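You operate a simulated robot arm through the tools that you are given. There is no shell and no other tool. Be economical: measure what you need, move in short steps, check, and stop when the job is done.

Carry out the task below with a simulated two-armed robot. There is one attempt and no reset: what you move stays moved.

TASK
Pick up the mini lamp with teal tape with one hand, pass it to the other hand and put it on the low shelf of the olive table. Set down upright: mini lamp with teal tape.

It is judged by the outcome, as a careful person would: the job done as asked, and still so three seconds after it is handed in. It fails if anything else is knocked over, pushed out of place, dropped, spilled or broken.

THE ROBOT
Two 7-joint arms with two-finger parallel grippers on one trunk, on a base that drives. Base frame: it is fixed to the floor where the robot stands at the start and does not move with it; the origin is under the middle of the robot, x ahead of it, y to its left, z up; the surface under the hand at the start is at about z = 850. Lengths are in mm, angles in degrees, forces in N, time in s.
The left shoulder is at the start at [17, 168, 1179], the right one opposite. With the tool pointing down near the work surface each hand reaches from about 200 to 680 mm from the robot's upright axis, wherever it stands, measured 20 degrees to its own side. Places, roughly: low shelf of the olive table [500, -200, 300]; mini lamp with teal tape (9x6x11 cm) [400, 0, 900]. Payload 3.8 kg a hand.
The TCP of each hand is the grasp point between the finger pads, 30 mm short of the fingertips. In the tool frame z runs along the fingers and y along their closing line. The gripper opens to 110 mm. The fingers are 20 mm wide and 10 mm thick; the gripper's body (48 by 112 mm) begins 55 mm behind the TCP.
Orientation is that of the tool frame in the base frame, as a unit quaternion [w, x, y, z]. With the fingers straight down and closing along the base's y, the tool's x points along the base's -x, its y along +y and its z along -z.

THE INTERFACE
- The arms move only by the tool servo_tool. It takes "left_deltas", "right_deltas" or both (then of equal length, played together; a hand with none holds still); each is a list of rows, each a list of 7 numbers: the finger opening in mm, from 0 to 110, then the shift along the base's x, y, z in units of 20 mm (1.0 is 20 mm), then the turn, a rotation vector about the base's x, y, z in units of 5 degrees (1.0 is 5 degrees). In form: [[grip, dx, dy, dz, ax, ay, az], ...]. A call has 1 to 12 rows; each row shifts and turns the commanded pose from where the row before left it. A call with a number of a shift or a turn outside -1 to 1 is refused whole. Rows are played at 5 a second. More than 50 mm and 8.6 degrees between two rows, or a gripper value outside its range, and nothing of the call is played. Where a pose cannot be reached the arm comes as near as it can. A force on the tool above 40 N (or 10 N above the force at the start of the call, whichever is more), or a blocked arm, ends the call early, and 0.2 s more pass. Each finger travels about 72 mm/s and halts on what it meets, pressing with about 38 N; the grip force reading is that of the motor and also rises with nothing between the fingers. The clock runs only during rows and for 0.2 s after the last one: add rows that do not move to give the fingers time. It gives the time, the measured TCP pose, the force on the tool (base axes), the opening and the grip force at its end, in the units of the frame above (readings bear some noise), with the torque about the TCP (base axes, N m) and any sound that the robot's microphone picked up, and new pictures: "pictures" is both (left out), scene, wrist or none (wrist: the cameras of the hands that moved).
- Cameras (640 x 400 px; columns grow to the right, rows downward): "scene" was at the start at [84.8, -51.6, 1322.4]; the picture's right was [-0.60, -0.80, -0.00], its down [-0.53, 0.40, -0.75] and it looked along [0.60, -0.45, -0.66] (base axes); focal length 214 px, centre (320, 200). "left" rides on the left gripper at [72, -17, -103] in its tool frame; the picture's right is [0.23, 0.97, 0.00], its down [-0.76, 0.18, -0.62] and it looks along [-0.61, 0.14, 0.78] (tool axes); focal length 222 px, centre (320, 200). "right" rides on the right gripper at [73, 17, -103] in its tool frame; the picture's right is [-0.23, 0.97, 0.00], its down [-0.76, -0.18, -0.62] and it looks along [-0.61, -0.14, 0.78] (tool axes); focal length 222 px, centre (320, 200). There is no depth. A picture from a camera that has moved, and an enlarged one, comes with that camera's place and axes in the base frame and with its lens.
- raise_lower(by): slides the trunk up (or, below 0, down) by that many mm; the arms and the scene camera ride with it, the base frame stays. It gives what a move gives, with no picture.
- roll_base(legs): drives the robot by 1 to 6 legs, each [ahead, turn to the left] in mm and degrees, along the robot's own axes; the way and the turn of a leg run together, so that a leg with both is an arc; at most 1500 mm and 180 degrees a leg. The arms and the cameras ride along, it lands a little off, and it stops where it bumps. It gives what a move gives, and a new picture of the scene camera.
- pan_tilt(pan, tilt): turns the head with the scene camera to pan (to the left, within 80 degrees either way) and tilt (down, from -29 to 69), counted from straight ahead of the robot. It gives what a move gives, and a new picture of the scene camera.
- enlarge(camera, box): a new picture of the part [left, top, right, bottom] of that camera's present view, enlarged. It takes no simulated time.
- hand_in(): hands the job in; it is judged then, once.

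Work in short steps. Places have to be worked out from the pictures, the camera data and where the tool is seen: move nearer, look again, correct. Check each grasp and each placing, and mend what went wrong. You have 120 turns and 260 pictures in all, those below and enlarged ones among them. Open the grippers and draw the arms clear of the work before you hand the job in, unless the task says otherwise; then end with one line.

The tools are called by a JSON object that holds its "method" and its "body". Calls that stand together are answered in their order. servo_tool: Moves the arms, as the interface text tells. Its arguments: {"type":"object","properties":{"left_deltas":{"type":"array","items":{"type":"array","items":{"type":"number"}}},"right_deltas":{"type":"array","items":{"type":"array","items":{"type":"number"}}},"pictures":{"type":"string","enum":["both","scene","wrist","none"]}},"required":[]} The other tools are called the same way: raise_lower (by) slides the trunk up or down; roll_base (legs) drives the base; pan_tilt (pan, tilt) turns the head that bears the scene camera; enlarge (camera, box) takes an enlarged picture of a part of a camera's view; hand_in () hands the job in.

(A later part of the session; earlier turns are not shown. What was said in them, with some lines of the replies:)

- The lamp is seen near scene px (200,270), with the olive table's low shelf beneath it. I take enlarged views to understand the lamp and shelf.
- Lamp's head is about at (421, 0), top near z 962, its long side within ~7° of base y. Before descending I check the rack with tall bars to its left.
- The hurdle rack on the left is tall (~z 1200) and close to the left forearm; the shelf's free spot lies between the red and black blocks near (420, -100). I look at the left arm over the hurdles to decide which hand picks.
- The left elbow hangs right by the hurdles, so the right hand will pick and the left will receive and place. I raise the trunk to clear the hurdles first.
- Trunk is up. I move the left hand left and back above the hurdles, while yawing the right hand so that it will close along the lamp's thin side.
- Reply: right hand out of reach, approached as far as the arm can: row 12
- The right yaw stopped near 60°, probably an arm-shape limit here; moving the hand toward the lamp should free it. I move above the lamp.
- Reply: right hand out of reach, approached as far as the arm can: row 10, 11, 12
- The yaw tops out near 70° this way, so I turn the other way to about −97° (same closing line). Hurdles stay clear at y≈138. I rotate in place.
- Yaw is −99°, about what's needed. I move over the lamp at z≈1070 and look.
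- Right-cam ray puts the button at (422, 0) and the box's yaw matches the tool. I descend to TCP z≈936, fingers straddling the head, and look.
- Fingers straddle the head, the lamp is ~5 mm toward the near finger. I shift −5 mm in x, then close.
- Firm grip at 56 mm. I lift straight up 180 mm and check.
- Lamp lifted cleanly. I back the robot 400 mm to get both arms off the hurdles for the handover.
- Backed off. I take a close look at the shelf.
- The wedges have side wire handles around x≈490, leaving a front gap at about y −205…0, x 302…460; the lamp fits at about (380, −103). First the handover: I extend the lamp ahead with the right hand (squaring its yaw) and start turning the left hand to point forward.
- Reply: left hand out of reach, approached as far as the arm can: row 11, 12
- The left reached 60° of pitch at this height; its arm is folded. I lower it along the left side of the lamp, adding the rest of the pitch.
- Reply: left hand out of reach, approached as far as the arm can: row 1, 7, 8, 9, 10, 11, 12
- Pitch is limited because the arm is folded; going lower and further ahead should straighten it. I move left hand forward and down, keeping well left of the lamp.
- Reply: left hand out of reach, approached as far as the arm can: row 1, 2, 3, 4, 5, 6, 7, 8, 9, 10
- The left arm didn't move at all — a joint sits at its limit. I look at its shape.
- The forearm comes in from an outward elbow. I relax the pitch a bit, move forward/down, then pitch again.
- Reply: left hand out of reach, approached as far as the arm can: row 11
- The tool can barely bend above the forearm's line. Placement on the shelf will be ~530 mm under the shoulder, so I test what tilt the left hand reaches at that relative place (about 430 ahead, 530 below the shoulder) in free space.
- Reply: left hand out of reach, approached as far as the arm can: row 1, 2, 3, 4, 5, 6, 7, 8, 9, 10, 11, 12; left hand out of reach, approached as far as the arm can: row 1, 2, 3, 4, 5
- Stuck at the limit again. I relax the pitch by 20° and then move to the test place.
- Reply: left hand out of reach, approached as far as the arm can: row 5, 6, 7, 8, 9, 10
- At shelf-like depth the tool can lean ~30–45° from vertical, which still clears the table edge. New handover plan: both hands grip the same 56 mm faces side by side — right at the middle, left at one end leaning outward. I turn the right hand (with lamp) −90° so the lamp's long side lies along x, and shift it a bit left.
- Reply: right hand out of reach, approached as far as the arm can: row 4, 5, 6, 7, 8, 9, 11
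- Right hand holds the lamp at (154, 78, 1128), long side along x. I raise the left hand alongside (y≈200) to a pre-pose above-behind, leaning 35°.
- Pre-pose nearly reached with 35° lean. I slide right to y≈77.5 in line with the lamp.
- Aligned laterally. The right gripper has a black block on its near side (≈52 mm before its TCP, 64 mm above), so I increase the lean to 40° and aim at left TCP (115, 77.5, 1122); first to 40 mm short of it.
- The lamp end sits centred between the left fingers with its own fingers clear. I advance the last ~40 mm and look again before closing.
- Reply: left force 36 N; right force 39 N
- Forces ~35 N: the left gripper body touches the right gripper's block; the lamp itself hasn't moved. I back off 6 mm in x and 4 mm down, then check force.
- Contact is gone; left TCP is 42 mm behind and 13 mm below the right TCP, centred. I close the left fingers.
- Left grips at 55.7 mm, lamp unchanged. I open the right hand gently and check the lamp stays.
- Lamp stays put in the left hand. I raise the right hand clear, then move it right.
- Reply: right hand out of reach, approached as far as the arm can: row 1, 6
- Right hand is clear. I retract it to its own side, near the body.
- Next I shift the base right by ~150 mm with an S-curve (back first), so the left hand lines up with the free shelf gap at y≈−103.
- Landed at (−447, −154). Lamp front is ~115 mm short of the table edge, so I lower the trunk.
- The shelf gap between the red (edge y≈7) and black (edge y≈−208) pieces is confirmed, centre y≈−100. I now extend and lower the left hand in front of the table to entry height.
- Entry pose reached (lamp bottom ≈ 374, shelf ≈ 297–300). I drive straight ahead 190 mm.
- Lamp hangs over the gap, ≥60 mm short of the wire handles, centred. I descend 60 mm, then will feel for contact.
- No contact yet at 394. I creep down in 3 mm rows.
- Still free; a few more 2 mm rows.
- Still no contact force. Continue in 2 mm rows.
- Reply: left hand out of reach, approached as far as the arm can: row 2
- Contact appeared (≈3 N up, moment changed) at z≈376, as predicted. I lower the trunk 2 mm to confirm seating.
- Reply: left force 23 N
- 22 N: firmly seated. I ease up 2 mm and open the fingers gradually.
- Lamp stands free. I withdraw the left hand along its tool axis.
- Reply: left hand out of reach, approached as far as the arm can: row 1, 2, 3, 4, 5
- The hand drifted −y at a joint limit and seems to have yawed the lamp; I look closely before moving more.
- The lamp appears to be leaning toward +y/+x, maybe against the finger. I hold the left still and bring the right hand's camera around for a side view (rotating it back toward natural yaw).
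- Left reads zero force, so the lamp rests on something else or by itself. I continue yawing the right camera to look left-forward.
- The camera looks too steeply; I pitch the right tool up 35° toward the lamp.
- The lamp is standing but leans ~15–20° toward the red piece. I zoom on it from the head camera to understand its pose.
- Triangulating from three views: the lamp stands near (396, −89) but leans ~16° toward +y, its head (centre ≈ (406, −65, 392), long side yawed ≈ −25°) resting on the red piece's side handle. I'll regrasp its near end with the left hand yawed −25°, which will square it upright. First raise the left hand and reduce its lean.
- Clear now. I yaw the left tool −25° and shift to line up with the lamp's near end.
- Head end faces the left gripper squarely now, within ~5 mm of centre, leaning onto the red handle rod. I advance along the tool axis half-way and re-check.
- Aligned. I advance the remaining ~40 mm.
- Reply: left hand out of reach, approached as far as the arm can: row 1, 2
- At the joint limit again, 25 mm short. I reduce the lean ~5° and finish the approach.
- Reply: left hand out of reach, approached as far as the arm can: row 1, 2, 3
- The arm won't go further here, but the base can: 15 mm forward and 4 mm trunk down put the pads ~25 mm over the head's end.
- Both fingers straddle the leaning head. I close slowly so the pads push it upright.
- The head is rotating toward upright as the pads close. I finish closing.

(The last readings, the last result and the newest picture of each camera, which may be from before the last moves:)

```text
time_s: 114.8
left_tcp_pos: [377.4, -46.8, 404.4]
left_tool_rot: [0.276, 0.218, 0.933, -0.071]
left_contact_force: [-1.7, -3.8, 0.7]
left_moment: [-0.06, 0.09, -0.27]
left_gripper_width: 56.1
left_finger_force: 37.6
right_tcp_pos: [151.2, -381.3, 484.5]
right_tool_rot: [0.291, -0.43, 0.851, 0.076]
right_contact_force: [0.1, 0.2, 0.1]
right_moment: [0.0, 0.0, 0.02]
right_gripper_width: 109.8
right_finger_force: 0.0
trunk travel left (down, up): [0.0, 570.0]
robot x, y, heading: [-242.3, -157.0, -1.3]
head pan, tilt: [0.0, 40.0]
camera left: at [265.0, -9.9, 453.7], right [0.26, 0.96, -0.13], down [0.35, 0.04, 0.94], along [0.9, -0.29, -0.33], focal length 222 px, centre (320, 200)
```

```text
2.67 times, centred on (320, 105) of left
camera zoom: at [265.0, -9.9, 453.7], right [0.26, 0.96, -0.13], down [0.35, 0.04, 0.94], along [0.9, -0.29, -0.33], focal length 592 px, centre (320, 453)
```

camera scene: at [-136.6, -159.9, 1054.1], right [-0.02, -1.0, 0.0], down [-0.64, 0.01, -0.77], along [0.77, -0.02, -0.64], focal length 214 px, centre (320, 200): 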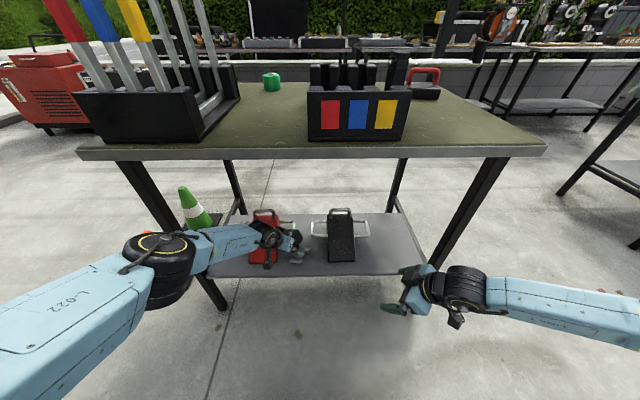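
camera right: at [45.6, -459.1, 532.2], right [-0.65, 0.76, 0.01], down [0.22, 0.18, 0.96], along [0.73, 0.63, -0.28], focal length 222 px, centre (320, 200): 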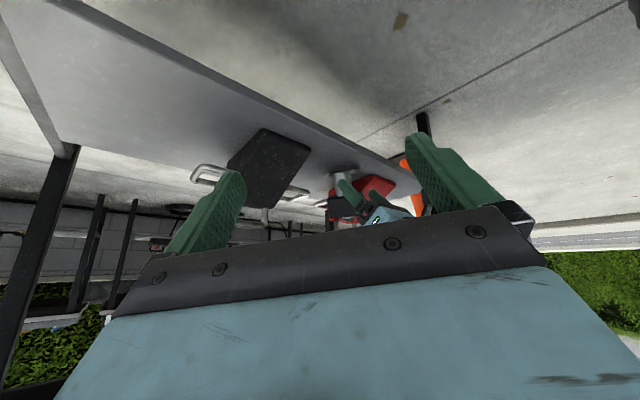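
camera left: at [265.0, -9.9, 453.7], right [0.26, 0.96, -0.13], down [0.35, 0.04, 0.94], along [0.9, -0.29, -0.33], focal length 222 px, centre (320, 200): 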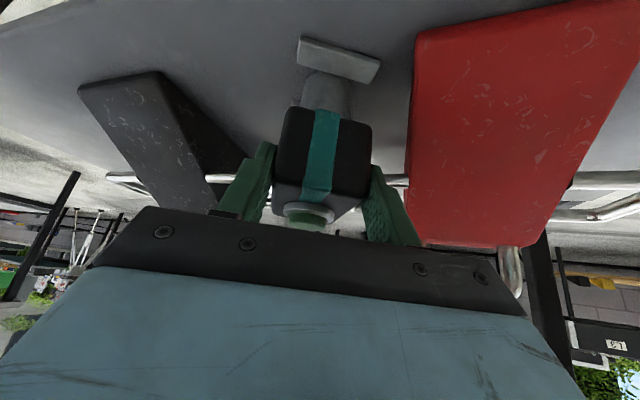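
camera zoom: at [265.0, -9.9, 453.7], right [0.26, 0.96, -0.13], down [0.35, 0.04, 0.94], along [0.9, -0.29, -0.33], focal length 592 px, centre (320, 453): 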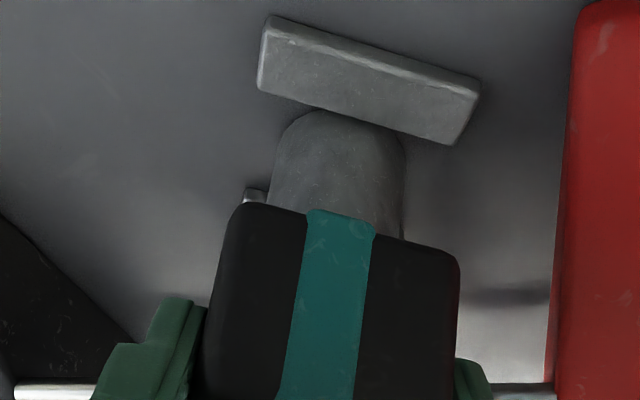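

Lamp is squared in the grip (56.1 mm) and vertical in both views. I lift 15 mm by the trunk and back the base 30 mm to free it from the red handle.

{"method": "raise_lower", "body": {"by": 15}}

{"method": "roll_base", "body": {"legs": [[-30, 0]]}}

{"method": "enlarge", "body": {"camera": "right", "box": [272, 130, 432, 230]}}

{"method": "enlarge", "body": {"camera": "left", "box": [200, 30, 440, 180]}}

```text
time_s: 115.4
left_tcp_pos: [376.7, -45.8, 420.8]
left_tool_rot: [0.276, 0.217, 0.934, -0.07]
left_contact_force: [0.4, 0.7, -5.0]
left_moment: [0.08, 0.13, -0.02]
left_gripper_width: 55.9
left_finger_force: 38.8
right_tcp_pos: [151.6, -381.5, 499.6]
right_tool_rot: [0.289, -0.431, 0.851, 0.076]
right_contact_force: [0.0, -0.3, -0.1]
right_moment: [0.01, 0.01, -0.03]
right_gripper_width: 110.1
right_finger_force: 0.1
trunk travel left (down, up): [-15.0, 555.0]
robot x, y, heading: [-242.3, -155.4, -1.1]
head pan, tilt: [0.0, 40.0]
```

```text
time_s: 116.2
left_tcp_pos: [348.1, -47.2, 420.3]
left_tool_rot: [0.276, 0.218, 0.933, -0.071]
left_contact_force: [0.5, -0.4, -4.1]
left_moment: [0.1, 0.14, -0.04]
left_gripper_width: 56.0
left_finger_force: 38.4
right_tcp_pos: [123.1, -380.4, 499.7]
right_tool_rot: [0.291, -0.43, 0.851, 0.076]
right_contact_force: [0.5, 0.2, 0.3]
right_moment: [-0.02, 0.0, 0.04]
right_gripper_width: 109.9
right_finger_force: 0.1
trunk travel left (down, up): [-15.0, 555.0]
robot x, y, heading: [-266.2, -156.6, -1.0]
head pan, tilt: [0.0, 40.0]
camera scene: at [-165.9, -159.2, 1064.1], right [-0.02, -1.0, 0.0], down [-0.64, 0.01, -0.77], along [0.77, -0.02, -0.64], focal length 214 px, centre (320, 200)
```

scene: 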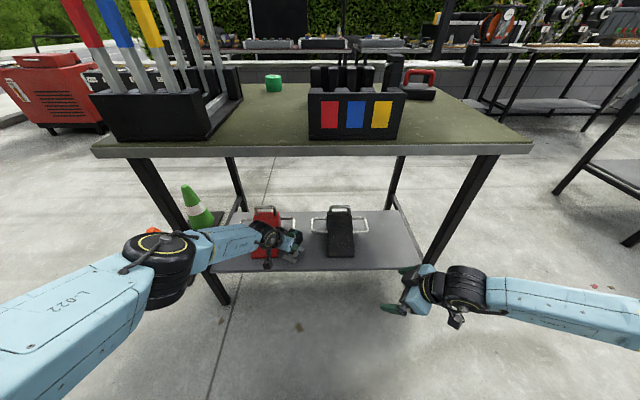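

```text
4.00 times, centred on (352, 180) of right
camera zoom: at [32.0, -458.9, 542.1], right [-0.65, 0.76, 0.01], down [0.22, 0.18, 0.96], along [0.73, 0.63, -0.28], focal length 888 px, centre (192, 280)
```

zoom: 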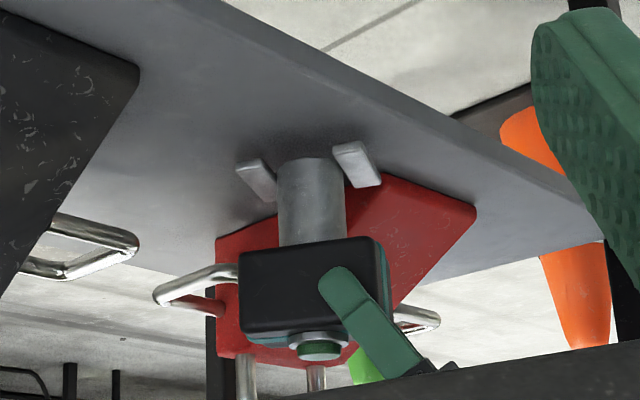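

```text
2.67 times, centred on (320, 105) of left
camera zoom: at [235.5, -9.3, 468.5], right [0.26, 0.96, -0.14], down [0.35, 0.04, 0.94], along [0.9, -0.29, -0.33], focal length 592 px, centre (320, 453)
```

zoom: 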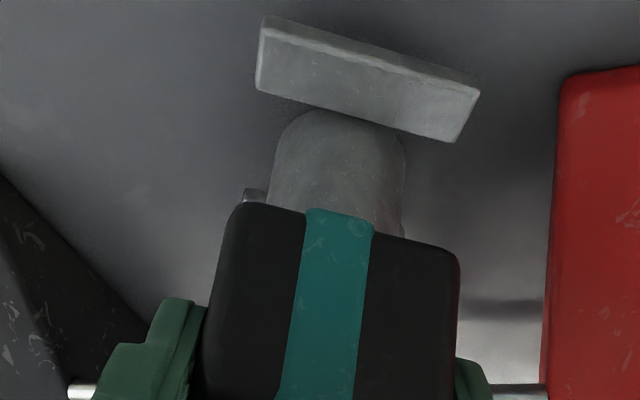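

Lamp hangs free and vertical, clear of the red piece. I lower the trunk back down to touch the shelf.

{"method": "raise_lower", "body": {"by": -15}}

{"method": "enlarge", "body": {"camera": "right", "box": [320, 155, 384, 195]}}

```text
time_s: 116.9
left_tcp_pos: [348.9, -46.0, 406.2]
left_tool_rot: [0.276, 0.218, 0.933, -0.072]
left_contact_force: [1.6, -0.8, -0.9]
left_moment: [0.09, -0.07, -0.01]
left_gripper_width: 55.7
left_finger_force: 37.9
right_tcp_pos: [121.1, -379.6, 484.8]
right_tool_rot: [0.29, -0.431, 0.851, 0.075]
right_contact_force: [0.0, -0.5, 0.0]
right_moment: [0.0, -0.01, -0.03]
right_gripper_width: 110.3
right_finger_force: 0.2
trunk travel left (down, up): [0.0, 570.0]
robot x, y, heading: [-271.8, -161.5, -0.8]
head pan, tilt: [0.0, 40.0]
```

```text
10.00 times, centred on (352, 175) of right
camera zoom: at [31.9, -458.9, 527.1], right [-0.65, 0.76, 0.01], down [0.22, 0.18, 0.96], along [0.73, 0.63, -0.28], focal length 2221 px, centre (0, 450)
```

zoom: 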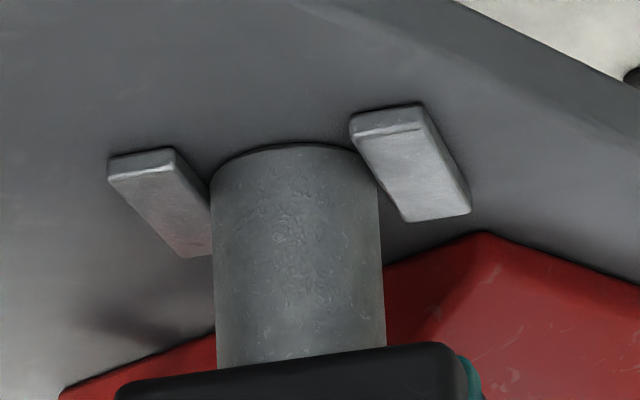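

Weight has transferred (−4.5 → −0.9 N): feet are on the shelf. I open slowly to 84 mm, no other motion.

{"method": "servo_tool", "body": {"left_deltas": [[60, 0, 0, 0, 0, 0, 0], [64, 0, 0, 0, 0, 0, 0], [70, 0, 0, 0, 0, 0, 0], [78, 0, 0, 0, 0, 0, 0], [84, 0, 0, 0, 0, 0, 0], [84, 0, 0, 0, 0, 0, 0]], "pictures": "wrist"}}

{"method": "enlarge", "body": {"camera": "right", "box": [272, 130, 432, 230]}}

{"method": "enlarge", "body": {"camera": "left", "box": [200, 30, 440, 180]}}

```text
time_s: 118.3
left_tcp_pos: [347.7, -46.6, 407.3]
left_tool_rot: [0.276, 0.218, 0.934, -0.071]
left_contact_force: [0.0, -0.1, 0.0]
left_moment: [0.03, -0.02, -0.01]
left_gripper_width: 83.8
left_finger_force: 0.1
right_tcp_pos: [122.8, -380.0, 485.0]
right_tool_rot: [0.291, -0.43, 0.851, 0.076]
right_contact_force: [-0.1, -0.3, -0.3]
right_moment: [0.03, 0.0, -0.01]
right_gripper_width: 110.0
right_finger_force: 0.1
trunk travel left (down, up): [0.0, 570.0]
robot x, y, heading: [-273.4, -158.5, -1.7]
head pan, tilt: [0.0, 40.0]
camera left: at [235.3, -9.3, 453.7], right [0.26, 0.96, -0.14], down [0.35, 0.04, 0.94], along [0.9, -0.29, -0.33], focal length 222 px, centre (320, 200)
```

left: 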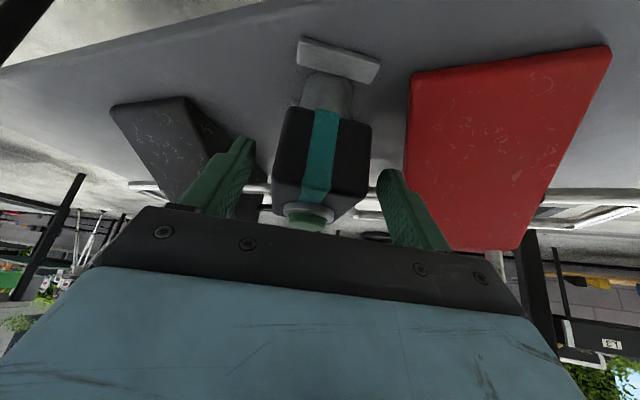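

```text
4.00 times, centred on (352, 180) of right
camera zoom: at [31.9, -458.9, 527.2], right [-0.65, 0.76, 0.01], down [0.22, 0.18, 0.96], along [0.73, 0.63, -0.28], focal length 888 px, centre (192, 280)
```

zoom: 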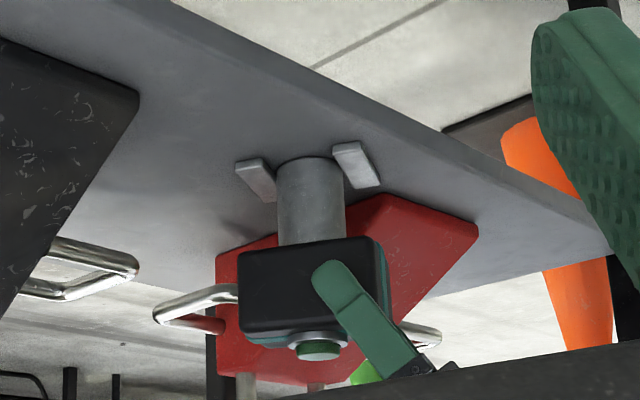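

```text
2.67 times, centred on (320, 105) of left
camera zoom: at [235.3, -9.3, 453.7], right [0.26, 0.96, -0.14], down [0.35, 0.04, 0.94], along [0.9, -0.29, -0.33], focal length 592 px, centre (320, 453)
```

zoom: 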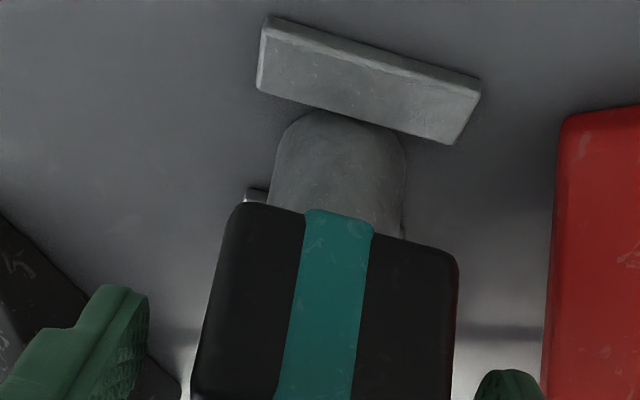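

The lamp stands upright, both pads clear. I withdraw straight up by the trunk, 85 mm.

{"method": "raise_lower", "body": {"by": 40}}

{"method": "raise_lower", "body": {"by": 45}}

{"method": "enlarge", "body": {"camera": "left", "box": [0, 0, 640, 400]}}

{"method": "enlarge", "body": {"camera": "scene", "box": [200, 120, 456, 280]}}

```text
time_s: 119.1
left_tcp_pos: [347.1, -46.2, 445.3]
left_tool_rot: [0.276, 0.217, 0.934, -0.071]
left_contact_force: [0.4, 0.6, -0.3]
left_moment: [-0.02, 0.05, 0.01]
left_gripper_width: 84.0
left_finger_force: 0.0
right_tcp_pos: [121.7, -380.0, 526.1]
right_tool_rot: [0.291, -0.43, 0.851, 0.076]
right_contact_force: [0.6, 0.8, -0.2]
right_moment: [-0.02, 0.0, 0.0]
right_gripper_width: 110.1
right_finger_force: 0.0
trunk travel left (down, up): [-40.0, 530.0]
robot x, y, heading: [-271.8, -155.0, -1.2]
head pan, tilt: [0.0, 40.0]
```

```text
time_s: 120.0
left_tcp_pos: [348.6, -46.3, 490.7]
left_tool_rot: [0.276, 0.217, 0.933, -0.07]
left_contact_force: [0.2, 0.1, 0.0]
left_moment: [0.0, 0.0, -0.02]
left_gripper_width: 83.9
left_finger_force: 0.1
right_tcp_pos: [123.0, -379.6, 569.4]
right_tool_rot: [0.29, -0.431, 0.851, 0.076]
right_contact_force: [0.0, -0.1, -0.4]
right_moment: [-0.01, -0.01, 0.01]
right_gripper_width: 110.1
right_finger_force: 0.1
trunk travel left (down, up): [-85.0, 485.0]
robot x, y, heading: [-273.4, -158.2, -1.3]
head pan, tilt: [0.0, 40.0]
```

```text
1.00 times, centred on (320, 200) of left (not enlarged: the box is as wide or as high as the picture)
camera zoom: at [235.4, -9.3, 538.6], right [0.26, 0.96, -0.14], down [0.35, 0.04, 0.94], along [0.9, -0.29, -0.33], focal length 222 px, centre (320, 200)
```

zoom: 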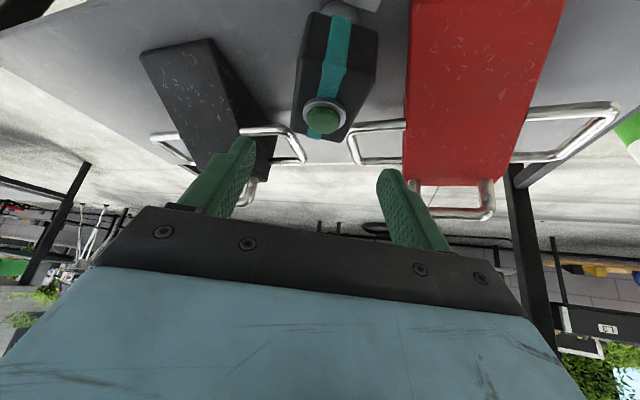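

```text
2.50 times, centred on (328, 200) of scene
camera zoom: at [-166.1, -159.3, 1134.1], right [-0.02, -1.0, 0.0], down [-0.64, 0.01, -0.77], along [0.77, -0.02, -0.64], focal length 536 px, centre (300, 200)
```

zoom: 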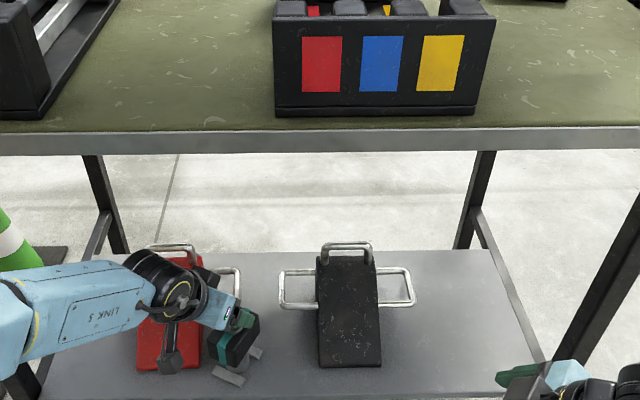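

Fingers are above and clear of the upright lamp. I drive back 350 mm and inspect.

{"method": "roll_base", "body": {"legs": [[-350, 0]]}}

{"method": "enlarge", "body": {"camera": "left", "box": [200, 40, 520, 240]}}

{"method": "enlarge", "body": {"camera": "scene", "box": [220, 140, 412, 260]}}

```text
time_s: 122.2
left_tcp_pos: [-3.1, -38.5, 490.5]
left_tool_rot: [0.275, 0.217, 0.934, -0.071]
left_contact_force: [0.1, 0.1, -0.9]
left_moment: [-0.02, -0.02, 0.0]
left_gripper_width: 84.0
left_finger_force: 0.1
right_tcp_pos: [-229.0, -373.4, 569.7]
right_tool_rot: [0.291, -0.43, 0.851, 0.076]
right_contact_force: [-0.3, -0.9, 0.2]
right_moment: [-0.01, -0.02, -0.05]
right_gripper_width: 110.0
right_finger_force: 0.1
trunk travel left (down, up): [-85.0, 485.0]
robot x, y, heading: [-622.5, -151.4, -1.6]
head pan, tilt: [0.0, 40.0]
camera scene: at [-517.3, -151.5, 1134.2], right [-0.02, -1.0, 0.0], down [-0.64, 0.01, -0.77], along [0.77, -0.02, -0.64], focal length 214 px, centre (320, 200)
```

scene: 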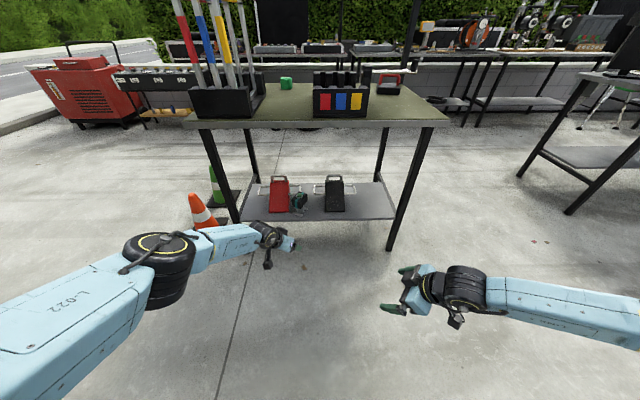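

```text
2.00 times, centred on (360, 140) of left
camera zoom: at [-115.6, -1.6, 538.8], right [0.26, 0.96, -0.14], down [0.35, 0.04, 0.94], along [0.9, -0.29, -0.33], focal length 444 px, centre (240, 320)
```

zoom: 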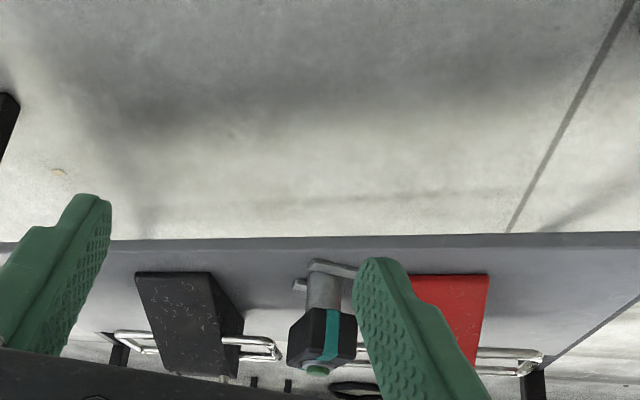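

```text
3.33 times, centred on (316, 200) of scene
camera zoom: at [-517.3, -151.5, 1134.2], right [-0.02, -1.0, 0.0], down [-0.64, 0.01, -0.77], along [0.77, -0.02, -0.64], focal length 715 px, centre (333, 200)
```

zoom: 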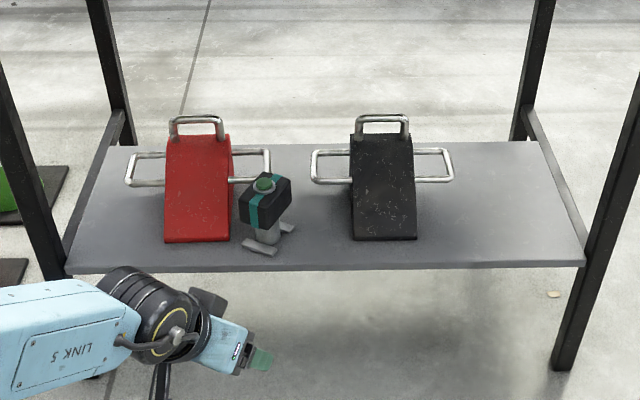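

{"method": "enlarge", "body": {"camera": "scene", "box": [280, 185, 328, 221]}}

{"method": "enlarge", "body": {"camera": "left", "box": [330, 160, 410, 240]}}

```text
11.11 times, centred on (304, 203) of scene
camera zoom: at [-517.3, -151.5, 1134.2], right [-0.02, -1.0, 0.0], down [-0.64, 0.01, -0.77], along [0.77, -0.02, -0.64], focal length 2383 px, centre (498, 167)
```

zoom: 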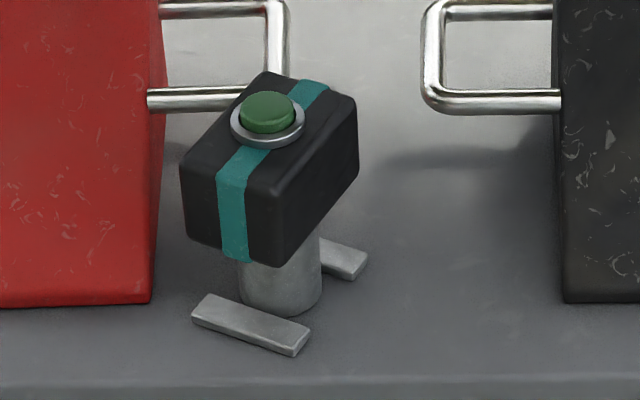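

```text
5.00 times, centred on (370, 200) of left
camera zoom: at [-115.6, -1.6, 538.8], right [0.26, 0.96, -0.14], down [0.35, 0.04, 0.94], along [0.9, -0.29, -0.33], focal length 1111 px, centre (70, 200)
```

zoom: 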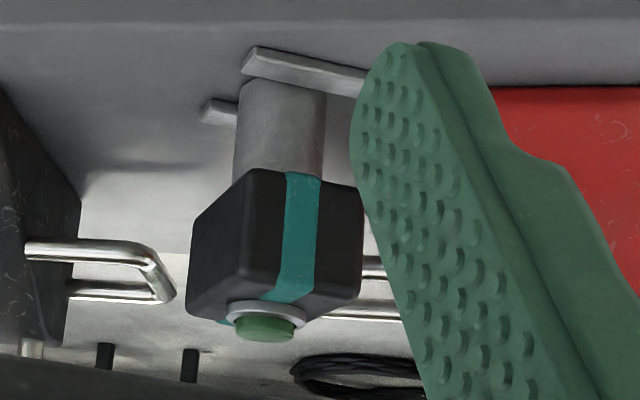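

The lamp stands upright on the low shelf, clear of the red and black pieces, which haven't moved. Both hands are open and well clear, so I hand in.

{"method": "hand_in", "body": {}}

```text
The job is handed in.
```

The mini lamp with teal tape was picked up with the right hand, passed to the left, and now stands upright on the low shelf of the olive table; it tipped onto the red piece's handle on my first release, so I regrasped it and set it down again.
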